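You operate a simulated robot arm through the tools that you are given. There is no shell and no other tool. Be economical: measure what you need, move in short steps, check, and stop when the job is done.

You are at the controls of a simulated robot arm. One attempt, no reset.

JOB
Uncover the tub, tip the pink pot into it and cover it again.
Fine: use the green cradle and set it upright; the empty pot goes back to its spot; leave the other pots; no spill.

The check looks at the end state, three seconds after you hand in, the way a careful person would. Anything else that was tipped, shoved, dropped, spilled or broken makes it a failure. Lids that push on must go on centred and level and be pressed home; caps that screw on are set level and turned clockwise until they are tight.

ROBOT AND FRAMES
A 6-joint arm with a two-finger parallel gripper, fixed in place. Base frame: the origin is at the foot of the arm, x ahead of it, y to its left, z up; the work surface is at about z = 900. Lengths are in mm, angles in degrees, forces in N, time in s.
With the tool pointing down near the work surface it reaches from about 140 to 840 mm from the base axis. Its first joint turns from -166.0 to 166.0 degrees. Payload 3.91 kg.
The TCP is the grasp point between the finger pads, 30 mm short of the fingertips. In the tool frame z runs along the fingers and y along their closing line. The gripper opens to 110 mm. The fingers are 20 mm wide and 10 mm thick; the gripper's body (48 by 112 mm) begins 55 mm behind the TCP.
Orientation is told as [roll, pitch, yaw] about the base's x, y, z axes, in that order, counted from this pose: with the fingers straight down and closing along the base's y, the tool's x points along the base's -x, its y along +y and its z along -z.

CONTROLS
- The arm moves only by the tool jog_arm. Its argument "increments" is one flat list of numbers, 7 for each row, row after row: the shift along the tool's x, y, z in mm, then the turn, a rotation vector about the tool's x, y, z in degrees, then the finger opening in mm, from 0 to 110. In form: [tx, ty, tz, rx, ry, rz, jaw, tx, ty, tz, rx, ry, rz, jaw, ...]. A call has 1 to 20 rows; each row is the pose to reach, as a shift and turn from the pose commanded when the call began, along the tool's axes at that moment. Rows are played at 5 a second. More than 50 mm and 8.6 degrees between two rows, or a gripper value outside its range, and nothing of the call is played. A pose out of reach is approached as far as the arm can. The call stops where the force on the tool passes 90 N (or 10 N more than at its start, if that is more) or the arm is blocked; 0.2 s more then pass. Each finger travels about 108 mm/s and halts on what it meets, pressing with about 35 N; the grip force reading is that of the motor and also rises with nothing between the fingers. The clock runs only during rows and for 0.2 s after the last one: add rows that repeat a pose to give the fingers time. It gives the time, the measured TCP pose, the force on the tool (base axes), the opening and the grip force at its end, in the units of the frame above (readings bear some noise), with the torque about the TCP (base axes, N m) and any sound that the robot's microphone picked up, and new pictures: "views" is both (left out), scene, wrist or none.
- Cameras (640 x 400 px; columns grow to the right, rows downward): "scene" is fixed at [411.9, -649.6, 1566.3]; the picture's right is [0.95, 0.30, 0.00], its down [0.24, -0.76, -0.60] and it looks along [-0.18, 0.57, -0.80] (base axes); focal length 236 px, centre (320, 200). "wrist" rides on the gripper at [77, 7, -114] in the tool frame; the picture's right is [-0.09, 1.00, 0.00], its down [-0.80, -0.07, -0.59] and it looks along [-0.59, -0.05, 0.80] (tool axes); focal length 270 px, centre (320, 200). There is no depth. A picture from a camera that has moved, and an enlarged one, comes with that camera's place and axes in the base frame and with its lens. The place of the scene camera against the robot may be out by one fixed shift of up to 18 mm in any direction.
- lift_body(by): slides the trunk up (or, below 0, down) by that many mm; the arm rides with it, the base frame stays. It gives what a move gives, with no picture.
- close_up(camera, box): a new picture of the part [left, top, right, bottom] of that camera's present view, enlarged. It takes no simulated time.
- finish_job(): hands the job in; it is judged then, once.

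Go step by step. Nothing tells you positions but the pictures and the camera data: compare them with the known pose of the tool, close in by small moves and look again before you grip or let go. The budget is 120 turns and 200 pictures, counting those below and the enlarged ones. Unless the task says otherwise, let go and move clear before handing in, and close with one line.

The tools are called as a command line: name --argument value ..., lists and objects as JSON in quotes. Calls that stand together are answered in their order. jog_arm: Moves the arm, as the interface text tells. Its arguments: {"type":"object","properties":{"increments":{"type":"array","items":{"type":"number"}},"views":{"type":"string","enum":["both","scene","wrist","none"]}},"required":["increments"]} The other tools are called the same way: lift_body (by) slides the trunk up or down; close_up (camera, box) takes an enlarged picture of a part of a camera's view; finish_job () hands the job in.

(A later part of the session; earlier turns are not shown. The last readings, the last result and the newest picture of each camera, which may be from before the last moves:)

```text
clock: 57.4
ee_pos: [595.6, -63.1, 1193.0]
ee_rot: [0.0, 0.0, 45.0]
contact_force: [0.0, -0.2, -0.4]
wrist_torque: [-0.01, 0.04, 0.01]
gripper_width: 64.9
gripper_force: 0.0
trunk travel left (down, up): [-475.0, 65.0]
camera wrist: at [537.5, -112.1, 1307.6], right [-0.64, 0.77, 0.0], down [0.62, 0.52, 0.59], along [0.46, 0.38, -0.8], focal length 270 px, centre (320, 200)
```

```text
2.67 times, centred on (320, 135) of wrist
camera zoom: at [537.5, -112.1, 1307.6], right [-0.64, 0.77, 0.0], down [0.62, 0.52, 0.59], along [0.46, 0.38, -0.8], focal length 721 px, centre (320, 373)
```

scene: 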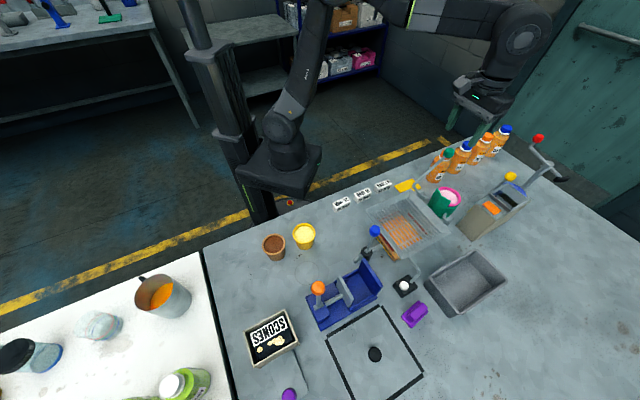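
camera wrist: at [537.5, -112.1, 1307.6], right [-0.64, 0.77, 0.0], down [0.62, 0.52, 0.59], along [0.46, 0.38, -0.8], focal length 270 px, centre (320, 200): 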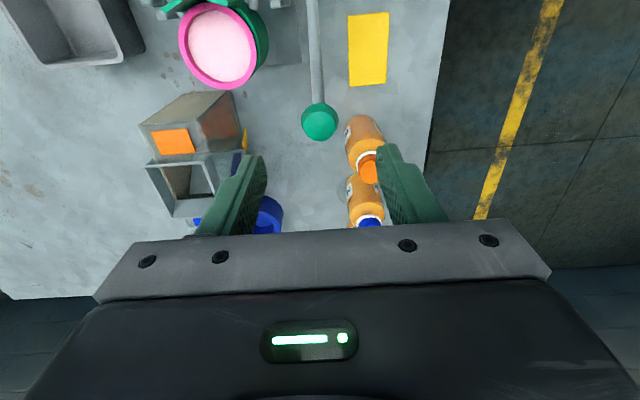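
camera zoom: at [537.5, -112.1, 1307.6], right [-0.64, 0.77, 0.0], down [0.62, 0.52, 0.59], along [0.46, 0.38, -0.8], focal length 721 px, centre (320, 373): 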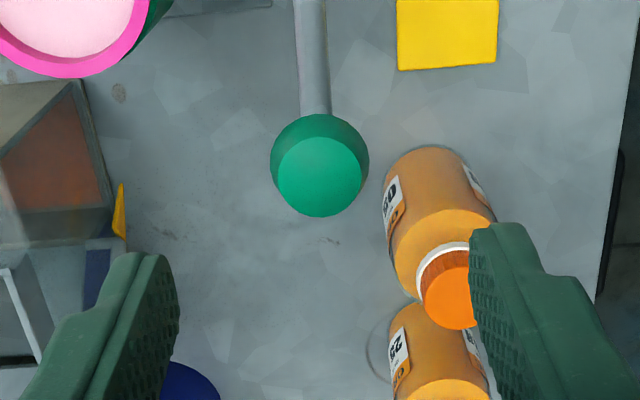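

The knob is almost exactly under the tool, offset (+4,+1) mm, and clear of the bottles. Descending around it.

jog_arm --increments '[4, 1, 25, 0, 0, 0, 65, 4, 1, 50, 0, 0, 0, 65, 4, 1, 66, 0, 0, 0, 65, 4, 1, 66, 0, 0, 0, 65]' --views "wrist"

close_up --camera "wrist" --box '[220, 90, 420, 240]'

close_up --camera "scene" --box '[400, 115, 496, 190]'

```text
clock: 58.4
ee_pos: [590.7, -64.8, 1126.5]
ee_rot: [0.0, -0.1, 45.0]
contact_force: [1.2, -0.5, -0.8]
wrist_torque: [0.01, 0.01, -0.03]
gripper_width: 64.8
gripper_force: 0.1
trunk travel left (down, up): [-475.0, 65.0]
camera wrist: at [532.6, -113.7, 1241.3], right [-0.64, 0.77, 0.0], down [0.62, 0.52, 0.59], along [0.46, 0.38, -0.8], focal length 270 px, centre (320, 200)
```

wrist: 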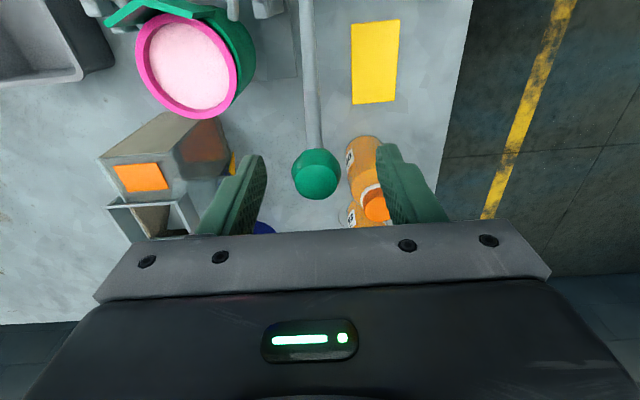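

```text
2.67 times, centred on (320, 165) of wrist
camera zoom: at [532.6, -113.7, 1241.3], right [-0.64, 0.77, 0.0], down [0.62, 0.52, 0.59], along [0.46, 0.38, -0.8], focal length 721 px, centre (320, 293)
```

zoom: 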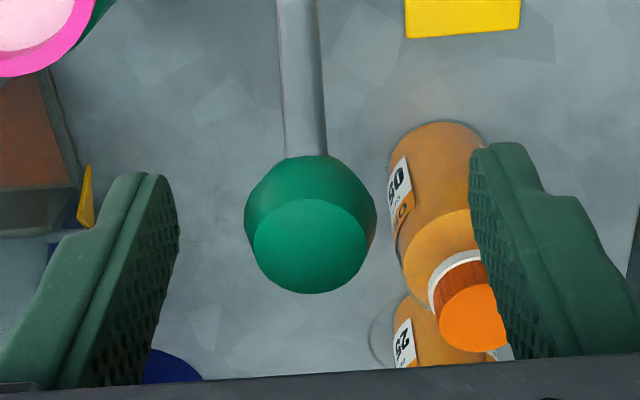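

```text
5.33 times, centred on (448, 152) of scene
camera zoom: at [411.9, -649.6, 1566.3], right [0.95, 0.3, 0.0], down [0.24, -0.76, -0.6], along [-0.18, 0.57, -0.8], focal length 1261 px, centre (-363, 453)
```

zoom: 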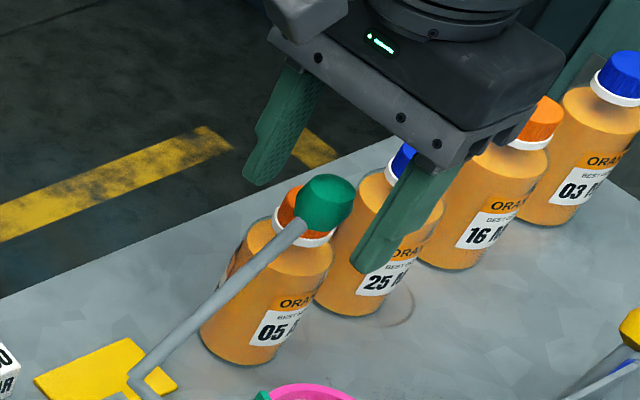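

The knob is between the fingers, centre ~13 mm below the TCP, which leaves good tip clearance later. Closing on it.

jog_arm --increments '[1, -2, 3, 0, 0, 0, 60, 1, -2, 3, 0, 0, 0, 45, 1, -2, 3, 0, 0, 0, 30, 1, -2, 3, 0, 0, 0, 15, 1, -2, 3, 0, 0, 0, 15]' --views "wrist"

close_up --camera "wrist" --box '[220, 90, 420, 240]'

```text
clock: 59.6
ee_pos: [591.0, -66.9, 1123.5]
ee_rot: [0.0, 0.1, 45.1]
contact_force: [-1.2, -0.4, -0.5]
wrist_torque: [0.05, -0.02, -0.01]
gripper_width: 27.2
gripper_force: 45.1
trunk travel left (down, up): [-475.0, 65.0]
camera wrist: at [533.8, -115.4, 1239.2], right [-0.64, 0.77, 0.0], down [0.62, 0.52, 0.59], along [0.46, 0.38, -0.8], focal length 270 px, centre (320, 200)
```

wrist: 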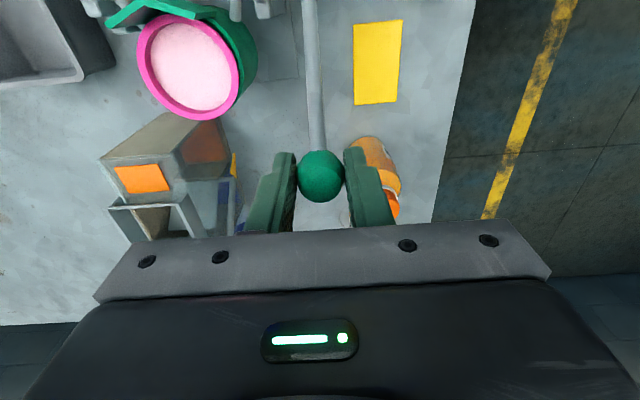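

```text
2.67 times, centred on (320, 165) of wrist
camera zoom: at [533.8, -115.4, 1239.2], right [-0.64, 0.77, 0.0], down [0.62, 0.52, 0.59], along [0.46, 0.38, -0.8], focal length 721 px, centre (320, 293)
```

zoom: 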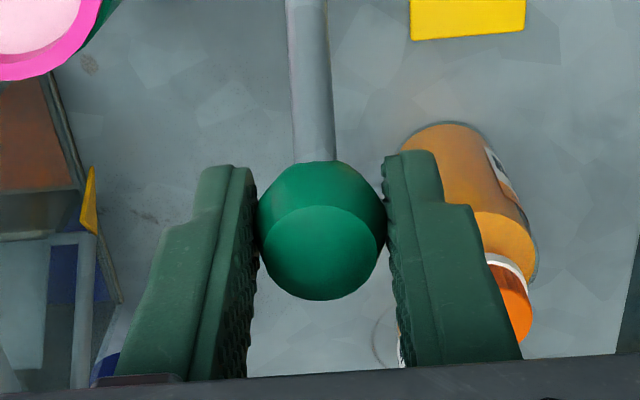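

Knob gripped (27 mm). I estimate the crank axis 93 mm inward and 82 mm below the knob, radius 124. I'll turn 8° as a test and read forces.

jog_arm --increments '[6, 0, -6.3, 0, 0, 0, 15, 12.3, 0, -12.1, 0, 0, 0, 15, 12.3, 0, -12.1, 0, 0, 0, 15]' --views "both"

```text
clock: 60.4
ee_pos: [583.4, -74.0, 1136.9]
ee_rot: [0.0, 0.2, 45.0]
contact_force: [1.4, 4.6, -12.6]
wrist_torque: [0.93, -0.88, -0.02]
gripper_width: 27.3
gripper_force: 44.3
trunk travel left (down, up): [-475.0, 65.0]
camera wrist: at [525.7, -123.8, 1251.1], right [-0.64, 0.77, 0.0], down [0.62, 0.52, 0.59], along [0.45, 0.38, -0.81], focal length 270 px, centre (320, 200)
```

scene: 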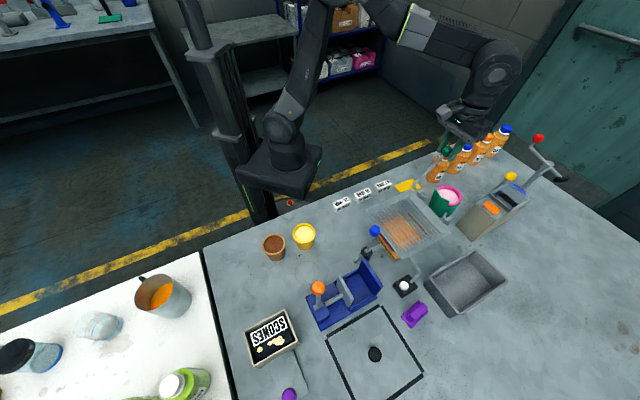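
wrist: 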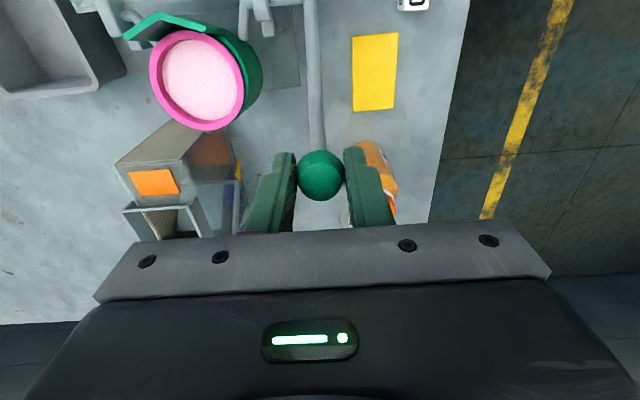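

close_up --camera "scene" --box '[392, 135, 488, 210]'

close_up --camera "wrist" --box '[120, 0, 360, 150]'

```text
5.33 times, centred on (440, 172) of scene
camera zoom: at [411.9, -649.6, 1566.3], right [0.95, 0.3, 0.0], down [0.24, -0.76, -0.6], along [-0.18, 0.57, -0.8], focal length 1261 px, centre (-320, 347)
```

zoom: 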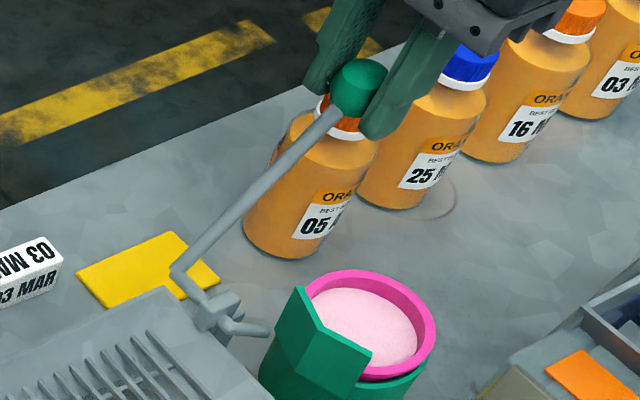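

```text
2.67 times, centred on (240, 75) of wrist
camera zoom: at [525.7, -123.8, 1251.1], right [-0.64, 0.77, 0.0], down [0.62, 0.52, 0.59], along [0.45, 0.38, -0.81], focal length 721 px, centre (533, 533)
```

zoom: 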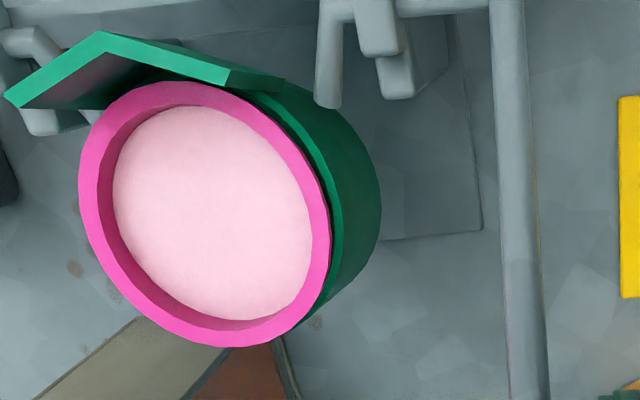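

The cradle is turning with the crank. Continuing to about 24°.

jog_arm --increments '[6.8, 0, -5.4, 0, 0, 0, 15, 13.9, 0, -10.4, 0, 0, 0, 15, 21.3, 0, -14.7, 0, 0, 0, 15, 29.1, 0, -18.6, 0, 0, 0, 15, 29.1, 0, -18.6, 0, 0, 0, 15]' --views "both"

close_up --camera "scene" --box '[392, 135, 488, 210]'

```text
clock: 61.6
ee_pos: [563.6, -94.0, 1156.6]
ee_rot: [-0.1, 0.1, 45.0]
contact_force: [2.1, 3.8, -2.5]
wrist_torque: [0.41, -0.36, -0.07]
gripper_width: 27.5
gripper_force: 44.6
trunk travel left (down, up): [-475.0, 65.0]
camera wrist: at [504.8, -144.0, 1271.2], right [-0.64, 0.77, 0.0], down [0.62, 0.52, 0.59], along [0.46, 0.38, -0.8], focal length 270 px, centre (320, 200)
```

scene: 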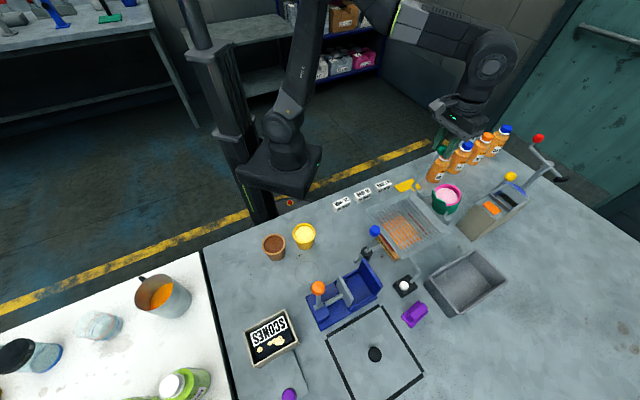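
wrist: 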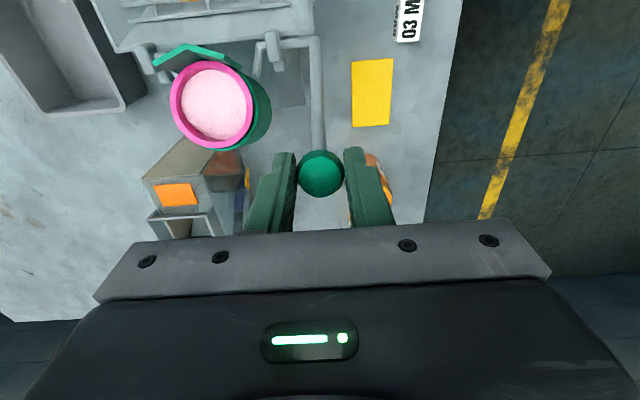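

```text
5.33 times, centred on (440, 172) of scene
camera zoom: at [411.9, -649.6, 1566.3], right [0.95, 0.3, 0.0], down [0.24, -0.76, -0.6], along [-0.18, 0.57, -0.8], focal length 1261 px, centre (-320, 347)
```

zoom: 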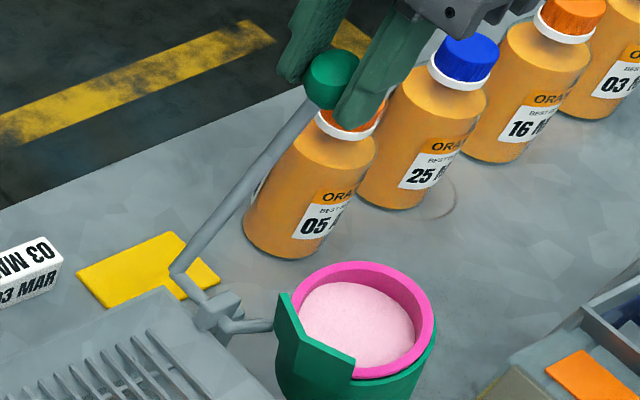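

Forces are small and the geometry fits. Continuing to about 60° tilt.

jog_arm --increments '[9, 0, -3.7, 0, 0, 0, 15, 18.3, 0, -6.7, 0, 0, 0, 15, 27.7, 0, -9, 0, 0, 0, 15, 37.4, 0, -10.5, 0, 0, 0, 15, 47.1, 0, -11.2, 0, 0, 0, 15, 56.8, 0, -11.2, 0, 0, 0, 15, 66.5, 0, -10.4, 0, 0, 0, 15, 76.1, 0, -8.9, 0, 0, 0, 15]' --views "both"

close_up --camera "scene" --box '[360, 145, 488, 245]'

```text
clock: 63.4
ee_pos: [509.0, -148.6, 1164.2]
ee_rot: [-0.1, -0.1, 44.9]
contact_force: [12.5, -3.6, 18.8]
wrist_torque: [0.78, -1.09, -0.1]
gripper_width: 27.4
gripper_force: 45.1
trunk travel left (down, up): [-475.0, 65.0]
camera wrist: at [451.2, -197.3, 1279.4], right [-0.64, 0.77, 0.0], down [0.62, 0.52, 0.59], along [0.46, 0.38, -0.8], focal length 270 px, centre (320, 200)
```

scene: 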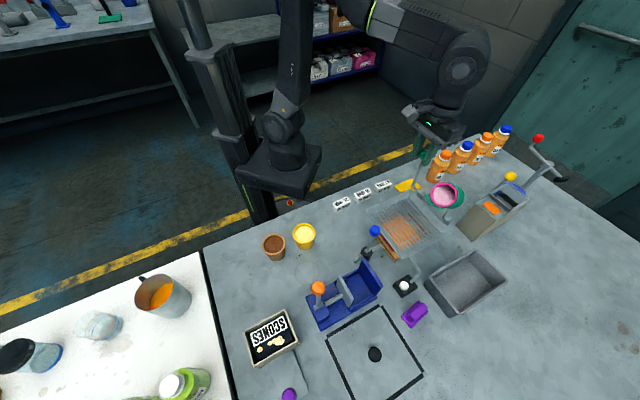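
wrist: 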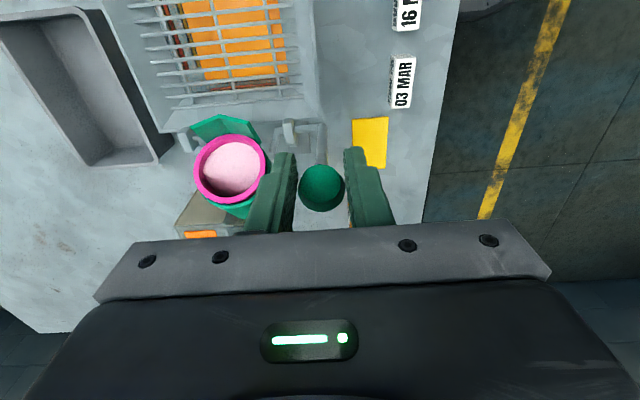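

```text
4.00 times, centred on (424, 195) of scene
camera zoom: at [411.9, -649.6, 1566.3], right [0.95, 0.3, 0.0], down [0.24, -0.76, -0.6], along [-0.18, 0.57, -0.8], focal length 945 px, centre (-96, 220)
```

zoom: 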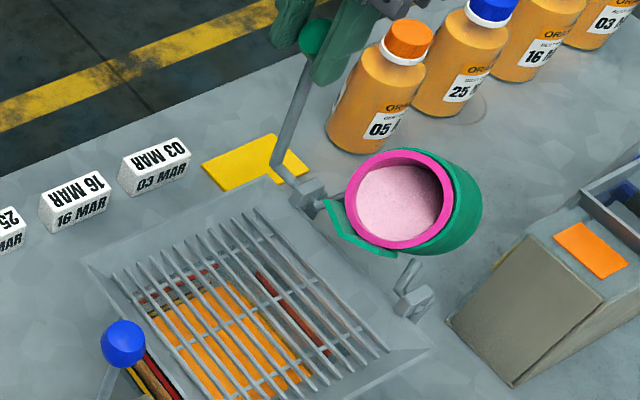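

Tilted ~60°, contents still in. I'm correcting 2 mm up and 1 mm in y to relieve force, then on to ~80°.

jog_arm --increments '[0, -1, -2, 0, 0, 0, 15, 9.5, -1, 0.3, 0, 0, 0, 15, 18.7, -1, 3.4, 0, 0, 0, 15, 27.7, -1, 7.1, 0, 0, 0, 15, 36.4, -1, 11.6, 0, 0, 0, 15, 36.4, -1, 11.6, 0, 0, 0, 15]' --views "both"

close_up --camera "scene" --box '[360, 145, 488, 245]'

```text
clock: 64.8
ee_pos: [482.7, -173.2, 1151.5]
ee_rot: [0.0, 0.0, 45.0]
contact_force: [-0.4, -0.8, -0.6]
wrist_torque: [-0.03, 0.01, 0.0]
gripper_width: 15.1
gripper_force: 0.1
trunk travel left (down, up): [-475.0, 65.0]
camera wrist: at [424.6, -223.1, 1266.7], right [-0.64, 0.77, 0.0], down [0.62, 0.52, 0.59], along [0.45, 0.38, -0.8], focal length 270 px, centre (320, 200)
```

scene: 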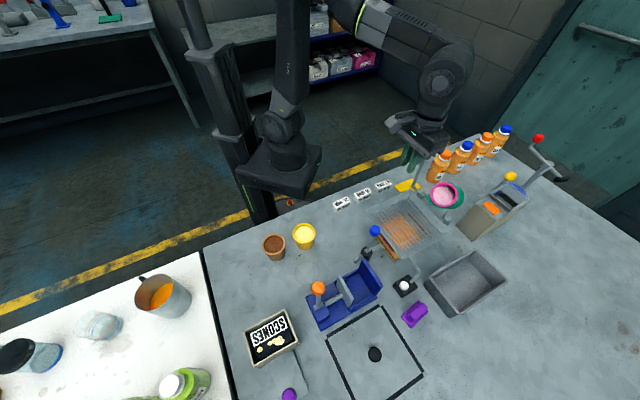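
wrist: 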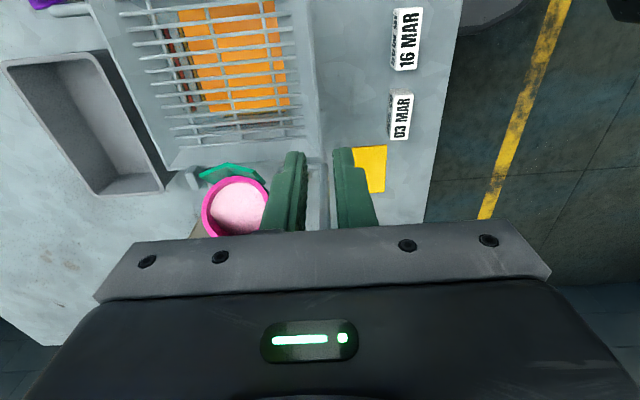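

```text
4.00 times, centred on (424, 195) of scene
camera zoom: at [411.9, -649.6, 1566.3], right [0.95, 0.3, 0.0], down [0.24, -0.76, -0.6], along [-0.18, 0.57, -0.8], focal length 945 px, centre (-96, 220)
```

zoom: 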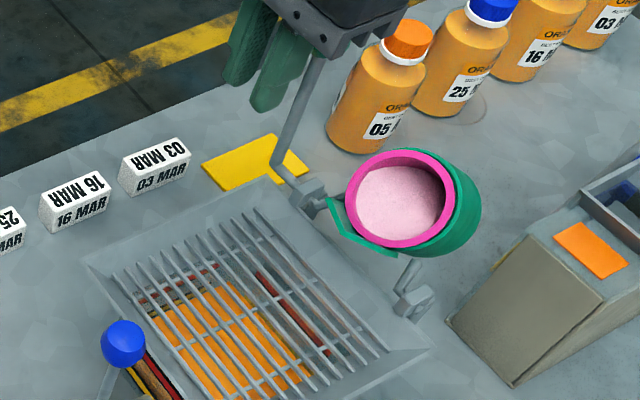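

The fingers slipped off the knob, but the cradle stayed put by friction. I'll rise and back off to find the knob.

jog_arm --increments '[0, 0, -40, 0, 0, 0, 15, 0, 0, -75, 0, 0, 0, 60, -20, 0, -75, 0, 0, 0, 65, -36, 1, -75, 0, 0, 0, 65, -36, 1, -75, 0, 0, 0, 65]' --views "both"

close_up --camera "wrist" --box '[160, 40, 440, 215]'

close_up --camera "scene" --box '[360, 125, 488, 225]'

```text
clock: 66.0
ee_pos: [506.7, -147.5, 1226.5]
ee_rot: [-0.1, 0.0, 45.0]
contact_force: [0.7, -0.1, -0.2]
wrist_torque: [0.02, 0.02, -0.02]
gripper_width: 65.0
gripper_force: 0.0
trunk travel left (down, up): [-475.0, 65.0]
camera wrist: at [448.2, -197.3, 1341.7], right [-0.64, 0.77, 0.0], down [0.62, 0.52, 0.59], along [0.46, 0.38, -0.8], focal length 270 px, centre (320, 200)
```

scene: 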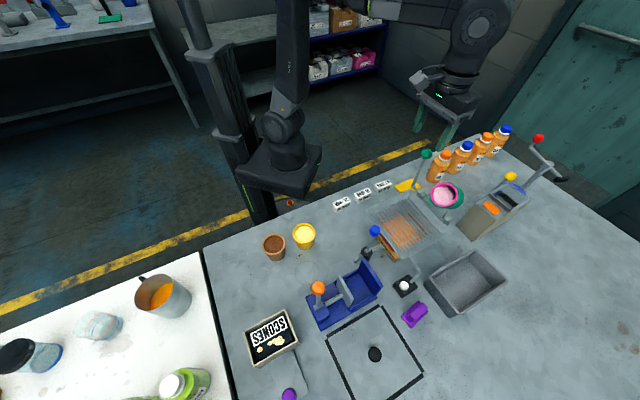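
wrist: 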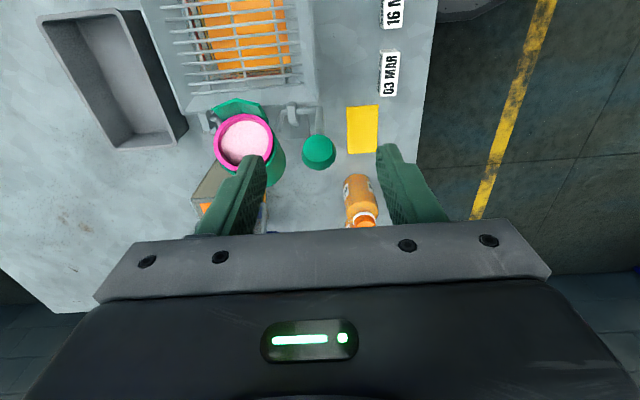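

```text
2.29 times, centred on (300, 128) of wrist
camera zoom: at [448.2, -197.3, 1341.7], right [-0.64, 0.77, 0.0], down [0.62, 0.52, 0.59], along [0.46, 0.38, -0.8], focal length 618 px, centre (366, 366)
```

zoom: 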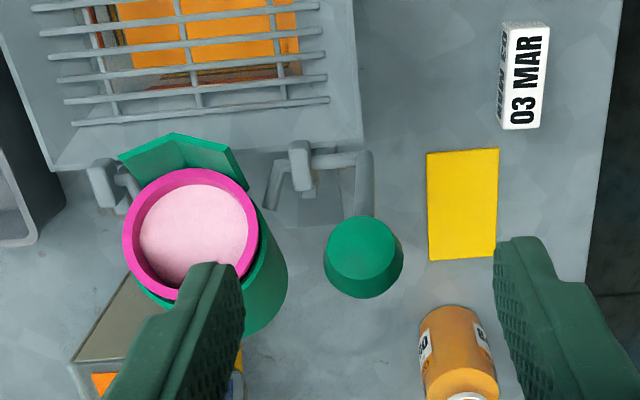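

```text
4.00 times, centred on (424, 175) of scene
camera zoom: at [411.9, -649.6, 1566.3], right [0.95, 0.3, 0.0], down [0.24, -0.76, -0.6], along [-0.18, 0.57, -0.8], focal length 945 px, centre (-96, 300)
```

zoom: 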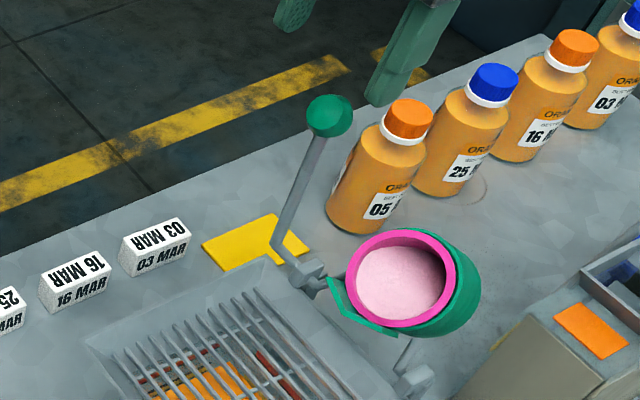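

The knob is now near vertical (tilt ≈ 52°), about 17 mm outward of the tool and centre z ≈ 1150. I'll regrip deeper and move in smaller steps.

jog_arm --increments '[-17, -1.5, 20, 0, 0, 0, 65, -17, -1.5, 50, 0, 0, 0, 65, -17, -1.5, 71, 0, 0, 0, 65, -17, -1.5, 71, 0, 0, 0, 45, -17, -1.5, 71, 0, 0, 0, 25, -17, -1.5, 71, 0, 0, 0, 10, -17, -1.5, 71, 0, 0, 0, 10]' --views "wrist"

close_up --camera "wrist" --box '[220, 90, 420, 240]'

close_up --camera "scene" --box '[360, 125, 488, 225]'

```text
clock: 67.6
ee_pos: [520.1, -138.5, 1158.6]
ee_rot: [0.1, -0.1, 45.0]
contact_force: [-8.4, 8.6, -4.3]
wrist_torque: [-0.11, 0.27, 0.07]
gripper_width: 27.6
gripper_force: 44.9
trunk travel left (down, up): [-475.0, 65.0]
camera wrist: at [462.5, -186.8, 1272.7], right [-0.64, 0.77, 0.0], down [0.62, 0.52, 0.59], along [0.45, 0.38, -0.8], focal length 270 px, centre (320, 200)
```

wrist: 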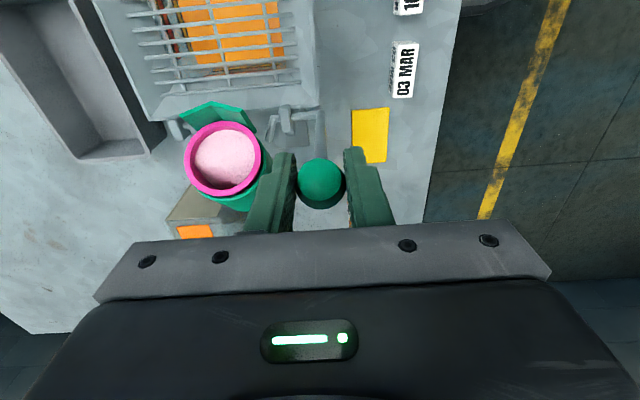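

```text
2.67 times, centred on (320, 165) of wrist
camera zoom: at [462.5, -186.8, 1272.7], right [-0.64, 0.77, 0.0], down [0.62, 0.52, 0.59], along [0.45, 0.38, -0.8], focal length 721 px, centre (320, 293)
```

zoom: 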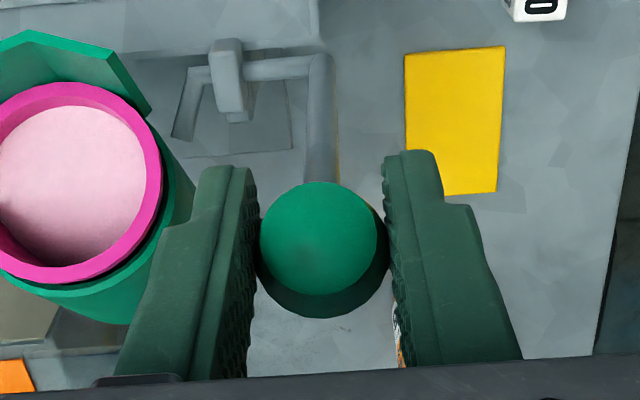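

```text
4.00 times, centred on (424, 175) of scene
camera zoom: at [411.9, -649.6, 1566.3], right [0.95, 0.3, 0.0], down [0.24, -0.76, -0.6], along [-0.18, 0.57, -0.8], focal length 945 px, centre (-96, 300)
```

zoom: 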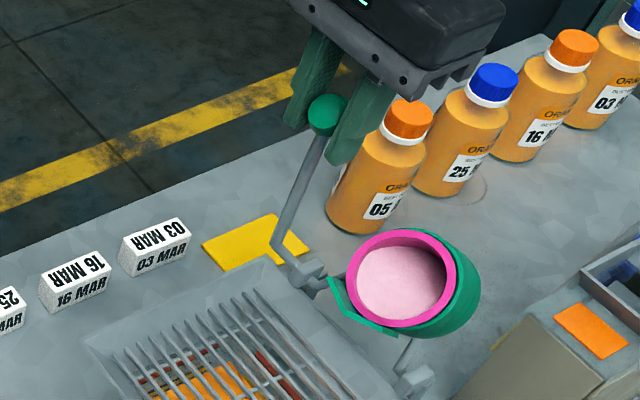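

Regripped with the knob close to pad level. Re-fitting the axis from several views confirms a radius of about 123 and the current knob angle about -5°. I'll try 8° more and read forces.

jog_arm --increments '[4, 1, 0.4, 0, 0, 0, 10, 8.5, 1, 1, 0, 0, 0, 10, 13, 1, 1.8, 0, 0, 0, 10, 17, 1, 2.7, 0, 0, 0, 10]' --views "wrist"

close_up --camera "scene" --box '[360, 125, 488, 225]'

```text
clock: 68.6
ee_pos: [508.2, -149.3, 1156.3]
ee_rot: [-0.1, 0.0, 45.0]
contact_force: [4.8, 7.4, 12.5]
wrist_torque: [1.02, -0.95, 0.03]
gripper_width: 27.6
gripper_force: 45.3
trunk travel left (down, up): [-475.0, 65.0]
camera wrist: at [450.7, -197.8, 1270.3], right [-0.64, 0.77, 0.0], down [0.61, 0.52, 0.6], along [0.46, 0.38, -0.8], focal length 270 px, centre (320, 200)
```

wrist: 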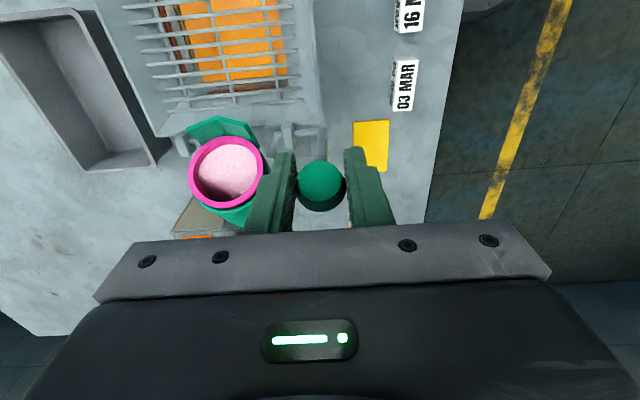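

```text
4.00 times, centred on (424, 175) of scene
camera zoom: at [411.9, -649.6, 1566.3], right [0.95, 0.3, 0.0], down [0.24, -0.76, -0.6], along [-0.18, 0.57, -0.8], focal length 945 px, centre (-96, 300)
```

zoom: 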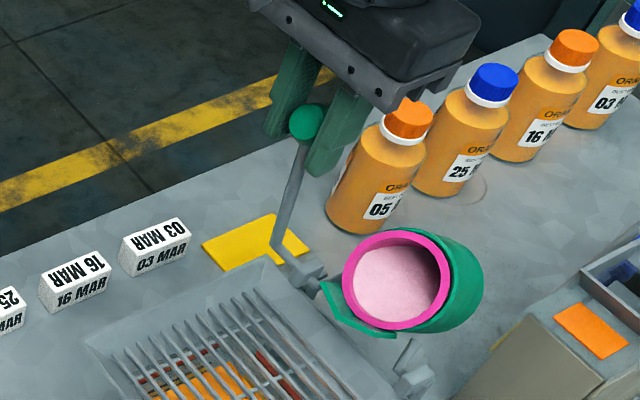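

It's moving, with modest force. Raising 1.5 mm to relieve the upward push and turning another 12°.

jog_arm --increments '[4, 0, -0.8, 0, 0, 0, 10, 8.3, 0, 0.7, 0, 0, 0, 10, 12.4, 0, 2, 0, 0, 0, 10, 16.4, 0, 3.5, 0, 0, 0, 10, 20.4, 0, 5.1, 0, 0, 0, 10, 24.3, 0, 6.8, 0, 0, 0, 10]' --views "wrist"

close_up --camera "scene" --box '[360, 135, 488, 235]'

```text
clock: 70.0
ee_pos: [490.6, -166.4, 1147.8]
ee_rot: [0.0, 0.0, 45.0]
contact_force: [9.8, 0.2, 11.3]
wrist_torque: [0.95, -0.99, -0.04]
gripper_width: 27.9
gripper_force: 44.9
trunk travel left (down, up): [-475.0, 65.0]
camera wrist: at [433.3, -215.8, 1262.5], right [-0.64, 0.77, 0.0], down [0.62, 0.52, 0.59], along [0.46, 0.38, -0.8], focal length 270 px, centre (320, 200)
```

wrist: 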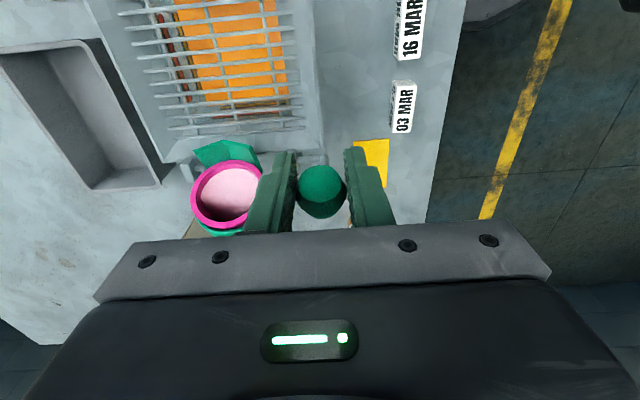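

```text
4.00 times, centred on (424, 185) of scene
camera zoom: at [411.9, -649.6, 1566.3], right [0.95, 0.3, 0.0], down [0.24, -0.76, -0.6], along [-0.18, 0.57, -0.8], focal length 945 px, centre (-96, 260)
```

zoom: 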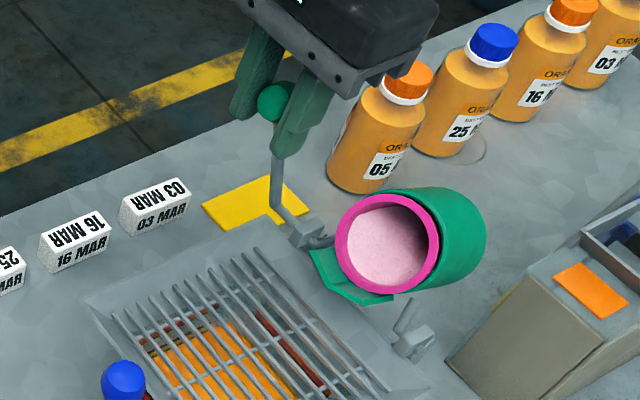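

About 75° now. Continuing with the same correction to ~91°.

jog_arm --increments '[3.8, 0, 0.4, 0, 0, 0, 10, 7.6, 0, 2.4, 0, 0, 0, 10, 11.3, 0, 4.5, 0, 0, 0, 10, 15, 0, 6.8, 0, 0, 0, 10, 18.5, 0, 9.2, 0, 0, 0, 10, 22, 0, 11.8, 0, 0, 0, 10, 25.4, 0, 14.4, 0, 0, 0, 10, 28.7, 0, 17.2, 0, 0, 0, 10]' --views "wrist"

close_up --camera "scene" --box '[360, 135, 488, 235]'

```text
clock: 71.8
ee_pos: [471.8, -186.7, 1130.9]
ee_rot: [0.0, 0.0, 44.9]
contact_force: [0.5, 4.0, 14.2]
wrist_torque: [0.95, -0.9, 0.01]
gripper_width: 27.5
gripper_force: 44.7
trunk travel left (down, up): [-475.0, 65.0]
camera wrist: at [412.4, -236.6, 1245.6], right [-0.64, 0.77, 0.0], down [0.62, 0.52, 0.59], along [0.46, 0.38, -0.8], focal length 270 px, centre (320, 200)
```

wrist: 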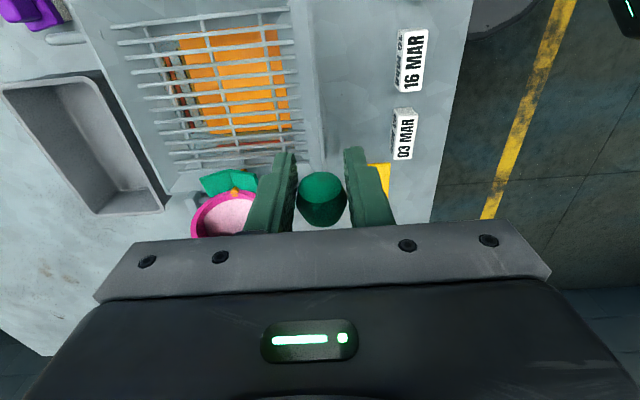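

```text
4.00 times, centred on (424, 185) of scene
camera zoom: at [411.9, -649.6, 1566.3], right [0.95, 0.3, 0.0], down [0.24, -0.76, -0.6], along [-0.18, 0.57, -0.8], focal length 945 px, centre (-96, 260)
```

zoom: 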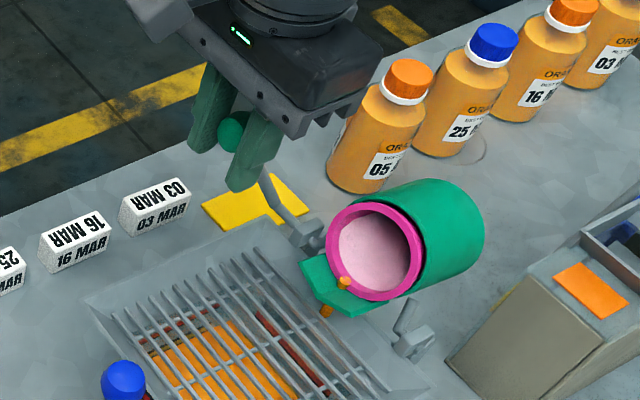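

Pouring has begun over the V-spout into the tub. Continuing slowly to ~108°.

jog_arm --increments '[3.2, 0, -0.2, 0, 0, 0, 10, 6.3, 0, 2.8, 0, 0, 0, 10, 9.2, 0, 5.9, 0, 0, 0, 10, 12.1, 0, 9.1, 0, 0, 0, 10, 14.9, 0, 12.4, 0, 0, 0, 10, 17.5, 0, 15.8, 0, 0, 0, 10]' --views "wrist"

close_up --camera "scene" --box '[360, 135, 488, 235]'

```text
clock: 73.2
ee_pos: [457.2, -200.1, 1114.8]
ee_rot: [-0.1, 0.0, 45.1]
contact_force: [1.8, -3.9, 16.1]
wrist_torque: [0.94, -0.99, -0.07]
gripper_width: 27.6
gripper_force: 44.3
trunk travel left (down, up): [-475.0, 65.0]
camera wrist: at [398.9, -249.9, 1229.5], right [-0.64, 0.77, 0.0], down [0.62, 0.52, 0.59], along [0.46, 0.38, -0.8], focal length 270 px, centre (320, 200)
```

wrist: 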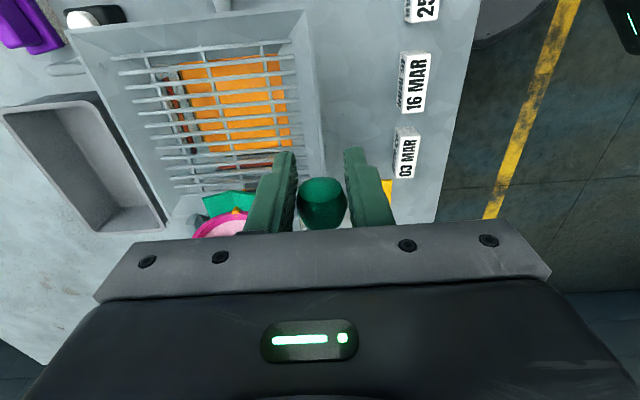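

```text
4.00 times, centred on (424, 185) of scene
camera zoom: at [411.9, -649.6, 1566.3], right [0.95, 0.3, 0.0], down [0.24, -0.76, -0.6], along [-0.18, 0.57, -0.8], focal length 945 px, centre (-96, 260)
```

zoom: 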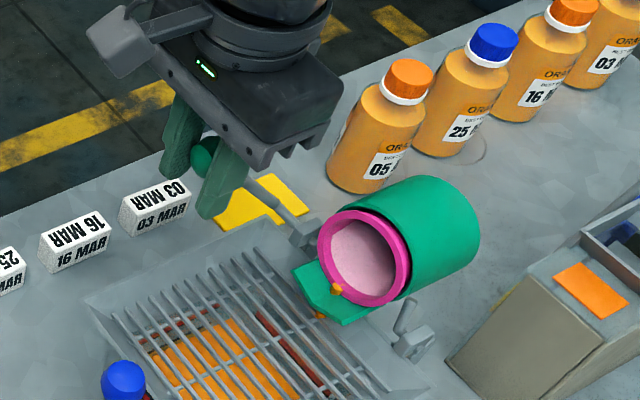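

jog_arm --increments '[0, 0, -3, 0, 0, 0, 10, 2.5, 0, 0, 0, 0, 0, 10, 5, 0, 3, 0, 0, 0, 10, 7.3, 0, 6.6, 0, 0, 0, 10, 9.4, 0, 10.4, 0, 0, 0, 10, 11.4, 0, 14.2, 0, 0, 0, 10, 13.3, 0, 18, 0, 0, 0, 10, 15, 0, 22, 0, 0, 0, 10]' --views "wrist"

close_up --camera "scene" --box '[360, 135, 488, 235]'

```text
clock: 75.0
ee_pos: [446.2, -211.8, 1092.7]
ee_rot: [-0.1, -0.1, 44.9]
contact_force: [-9.0, -7.7, 18.6]
wrist_torque: [0.91, -0.91, 0.02]
gripper_width: 27.5
gripper_force: 45.4
trunk travel left (down, up): [-475.0, 65.0]
camera wrist: at [387.8, -261.0, 1207.5], right [-0.64, 0.77, 0.0], down [0.62, 0.52, 0.6], along [0.46, 0.38, -0.8], focal length 270 px, centre (320, 200)
```

wrist: 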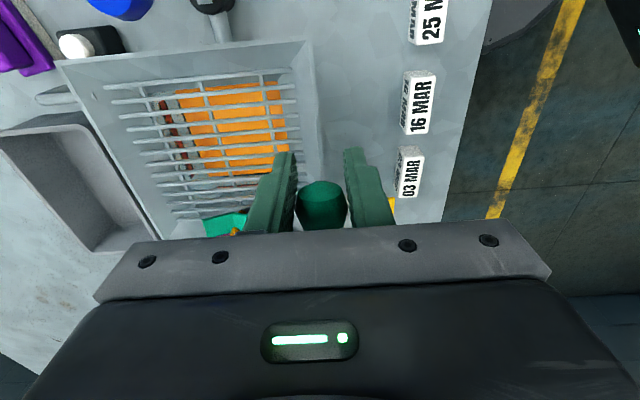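

```text
4.00 times, centred on (424, 185) of scene
camera zoom: at [411.9, -649.6, 1566.3], right [0.95, 0.3, 0.0], down [0.24, -0.76, -0.6], along [-0.18, 0.57, -0.8], focal length 945 px, centre (-96, 260)
```

zoom: 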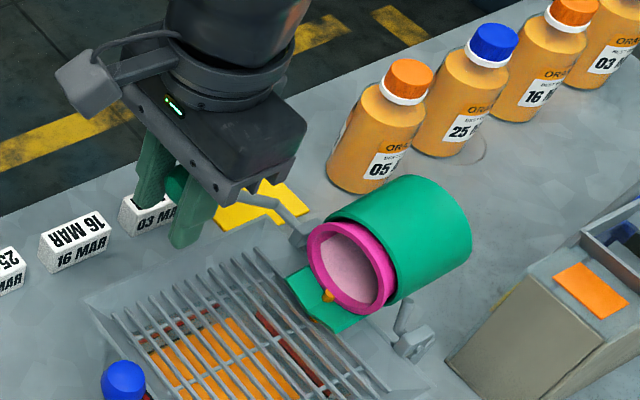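

The pot has crept forward a few mm against the V-guard while it pours. I'll hold here briefly and watch the contents.

jog_arm --increments '[0, 0, 0, 0, 0, 0, 10, 0, 0, 0, 0, 0, 0, 10, 0, 0, 0, 0, 0, 0, 10, 0, 0, 0, 0, 0, 0, 10, 0, 0, 0, 0, 0, 0, 10, 0, 0, 0, 0, 0, 0, 10, 0, 0, 0, 0, 0, 0, 10, 0, 0, 0, 0, 0, 0, 10]' --views "none"

close_up --camera "scene" --box '[400, 165, 464, 225]'

```text
clock: 76.8
ee_pos: [446.4, -212.7, 1092.1]
ee_rot: [0.0, -0.1, 44.9]
contact_force: [-13.6, -15.3, 14.2]
wrist_torque: [0.1, -0.12, -0.02]
gripper_width: 27.3
gripper_force: 44.4
trunk travel left (down, up): [-475.0, 65.0]
```

```text
6.67 times, centred on (432, 195) of scene
camera zoom: at [411.9, -649.6, 1566.3], right [0.95, 0.3, 0.0], down [0.24, -0.76, -0.6], along [-0.18, 0.57, -0.8], focal length 1576 px, centre (-427, 233)
```

zoom: 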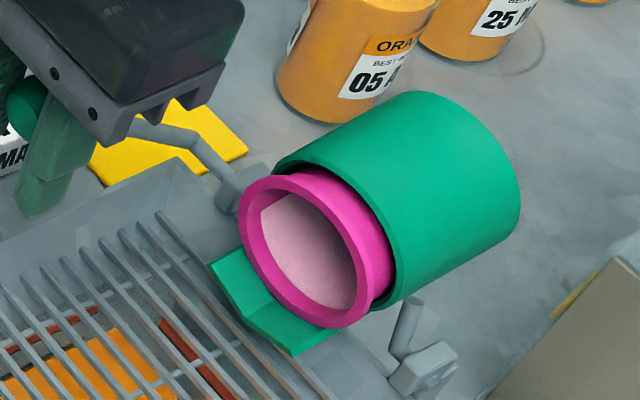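

The stream has stopped, the pot looks empty inside and it has slid about 15 mm, so I'll turn the cradle back now.

jog_arm --increments '[-2, 0, -6, 0, 0, 0, 10, -5.5, 0, -12, 0, 0, 0, 10, -9.5, 0, -17.5, 0, 0, 0, 10, -13.5, 0, -22.5, 0, 0, 0, 10, -18, 0, -27.5, 0, 0, 0, 10, -22.5, 0, -32.5, 0, 0, 0, 10, -27.5, 0, -37, 0, 0, 0, 10, -32.5, 0, -41.5, 0, 0, 0, 10]' --views "wrist"

close_up --camera "scene" --box '[384, 145, 480, 220]'

```text
clock: 78.6
ee_pos: [471.1, -187.0, 1132.8]
ee_rot: [0.0, 0.0, 45.0]
contact_force: [-2.6, 5.3, -19.5]
wrist_torque: [-0.99, 0.94, 0.02]
gripper_width: 27.4
gripper_force: 44.7
trunk travel left (down, up): [-475.0, 65.0]
camera wrist: at [413.5, -235.8, 1247.8], right [-0.64, 0.77, 0.0], down [0.62, 0.52, 0.59], along [0.45, 0.38, -0.8], focal length 270 px, centre (320, 200)
```

wrist: 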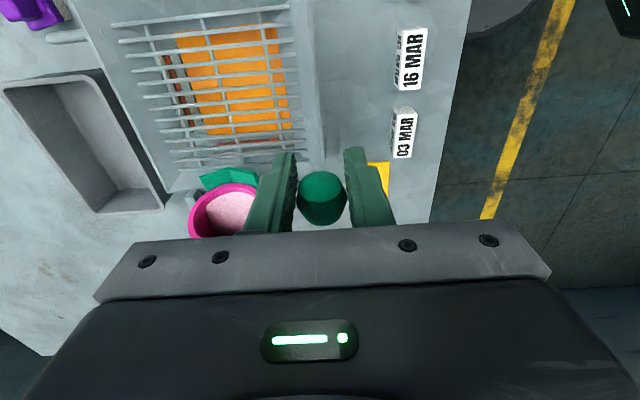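

```text
5.33 times, centred on (432, 182) of scene
camera zoom: at [411.9, -649.6, 1566.3], right [0.95, 0.3, 0.0], down [0.24, -0.76, -0.6], along [-0.18, 0.57, -0.8], focal length 1261 px, centre (-277, 293)
```

zoom: 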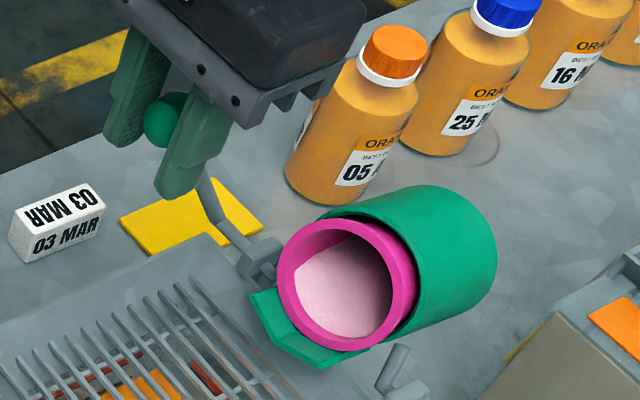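

I need to check whether the pot is really empty.

close_up --camera "scene" --box '[416, 180, 456, 210]'

close_up --camera "wrist" --box '[160, 150, 290, 240]'

```text
13.33 times, centred on (436, 195) of scene
camera zoom: at [411.9, -649.6, 1566.3], right [0.95, 0.3, 0.0], down [0.24, -0.76, -0.6], along [-0.18, 0.57, -0.8], focal length 3152 px, centre (-1227, 267)
```

zoom: 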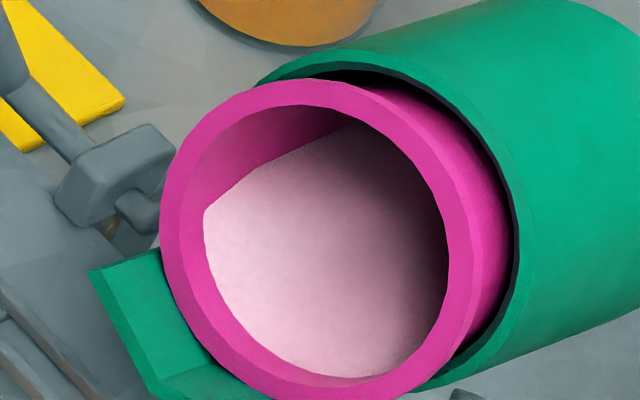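

```text
4.44 times, centred on (225, 195) of wrist
camera zoom: at [413.5, -235.8, 1247.8], right [-0.64, 0.77, 0.0], down [0.62, 0.52, 0.59], along [0.45, 0.38, -0.8], focal length 1201 px, centre (742, 222)
```

zoom: 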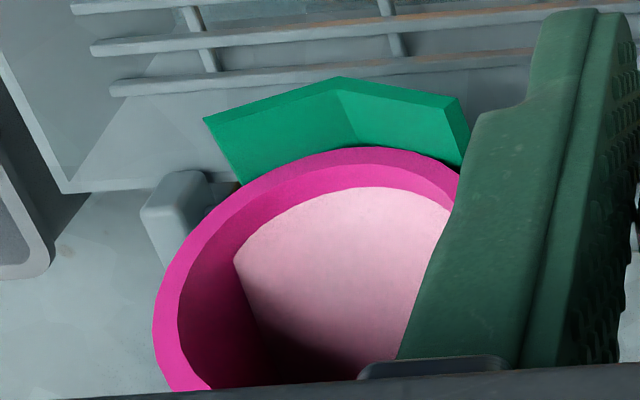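

The pot is not empty. The true tilt peaked near 85°, and a good part of the contents remains. I'll go forward again carefully along the same arc and inspect.

jog_arm --increments '[5, 0, 4.5, 0, 0, 0, 10, 10, 0, 9, 0, 0, 0, 10, 14.5, 0, 14, 0, 0, 0, 10, 19, 0, 19, 0, 0, 0, 10, 23, 0, 24, 0, 0, 0, 10, 27, 0, 29.5, 0, 0, 0, 10, 30.5, 0, 35.5, 0, 0, 0, 10, 33, 0, 41, 0, 0, 0, 10]' --views "wrist"

close_up --camera "scene" --box '[400, 165, 464, 225]'

```text
clock: 80.4
ee_pos: [443.4, -214.2, 1094.8]
ee_rot: [-0.2, 0.0, 44.8]
contact_force: [-19.2, -23.1, 28.1]
wrist_torque: [0.73, -0.7, -0.01]
gripper_width: 25.8
gripper_force: 45.3
trunk travel left (down, up): [-475.0, 65.0]
camera wrist: at [385.2, -263.2, 1209.5], right [-0.64, 0.77, 0.0], down [0.61, 0.52, 0.6], along [0.46, 0.38, -0.8], focal length 270 px, centre (320, 200)
```

wrist: 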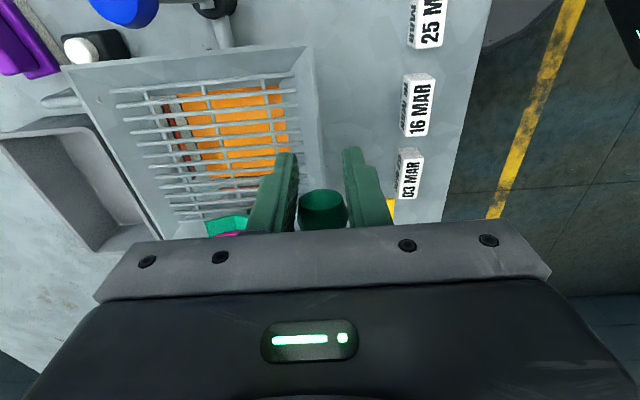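

```text
6.67 times, centred on (432, 195) of scene
camera zoom: at [411.9, -649.6, 1566.3], right [0.95, 0.3, 0.0], down [0.24, -0.76, -0.6], along [-0.18, 0.57, -0.8], focal length 1576 px, centre (-427, 233)
```

zoom: 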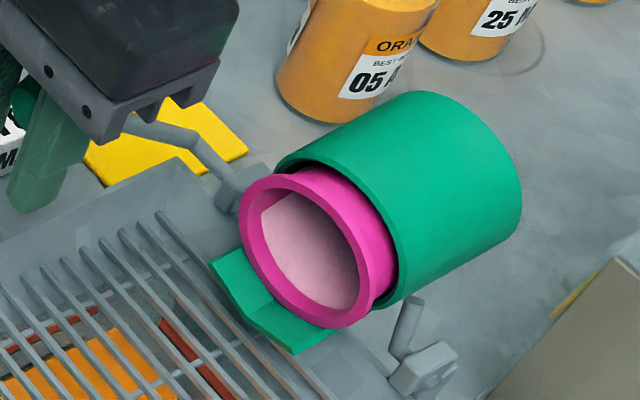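

The pot's position in the cup is stable. The knob has migrated 14 mm to the pads' edge, so I'll open, recentre on it (the crank's friction holds it) and regrip.

jog_arm --increments '[0, 0, 0, 0, 0, 0, 35, 0, 0, 0, 0, 0, 0, 40, -6, 0, -2, 0, 0, 0, 40, -13, 0, -2, 0, 0, 0, 40, -13, 0, -2, 0, 0, 0, 20, -13, 0, -2, 0, 0, 0, 10, -13, 0, -2, 0, 0, 0, 10]' --views "wrist"

close_up --camera "wrist" --box '[220, 110, 420, 240]'

close_up --camera "scene" --box '[370, 150, 466, 225]'

```text
clock: 82.0
ee_pos: [456.5, -199.9, 1094.5]
ee_rot: [0.1, 0.0, 45.0]
contact_force: [0.0, 2.1, -3.2]
wrist_torque: [-0.24, 0.2, -0.01]
gripper_width: 27.3
gripper_force: 45.1
trunk travel left (down, up): [-475.0, 65.0]
camera wrist: at [399.0, -250.3, 1209.0], right [-0.64, 0.77, 0.0], down [0.62, 0.52, 0.59], along [0.45, 0.38, -0.8], focal length 270 px, centre (320, 200)
```

wrist: 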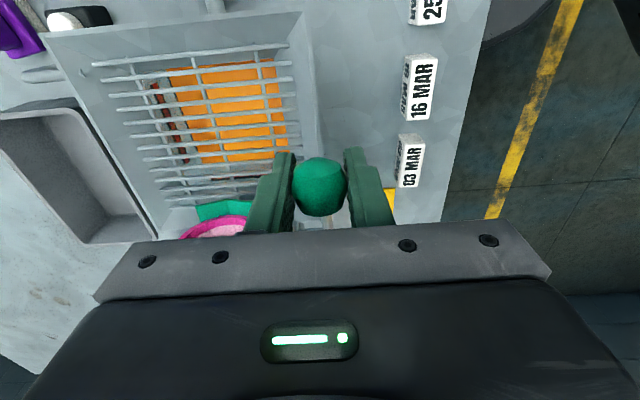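

```text
3.08 times, centred on (320, 175) of wrist
camera zoom: at [399.0, -250.3, 1209.0], right [-0.64, 0.77, 0.0], down [0.62, 0.52, 0.59], along [0.45, 0.38, -0.8], focal length 832 px, centre (320, 277)
```

zoom: 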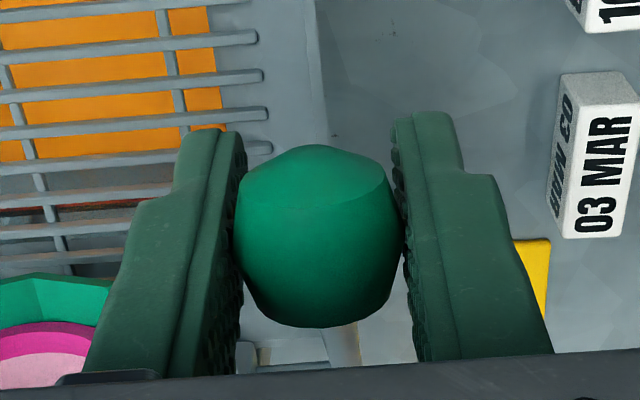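

```text
5.33 times, centred on (418, 188) of scene
camera zoom: at [411.9, -649.6, 1566.3], right [0.95, 0.3, 0.0], down [0.24, -0.76, -0.6], along [-0.18, 0.57, -0.8], focal length 1261 px, centre (-203, 267)
```

zoom: 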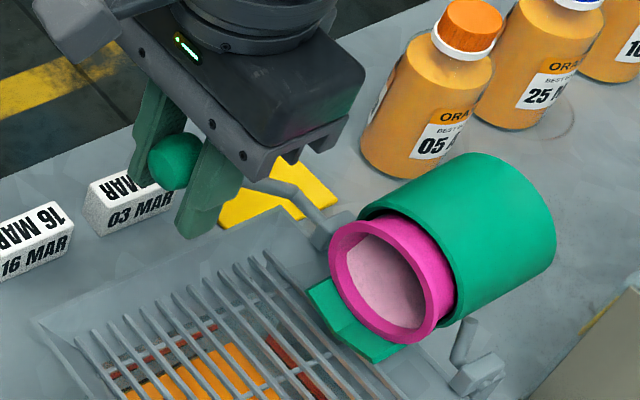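

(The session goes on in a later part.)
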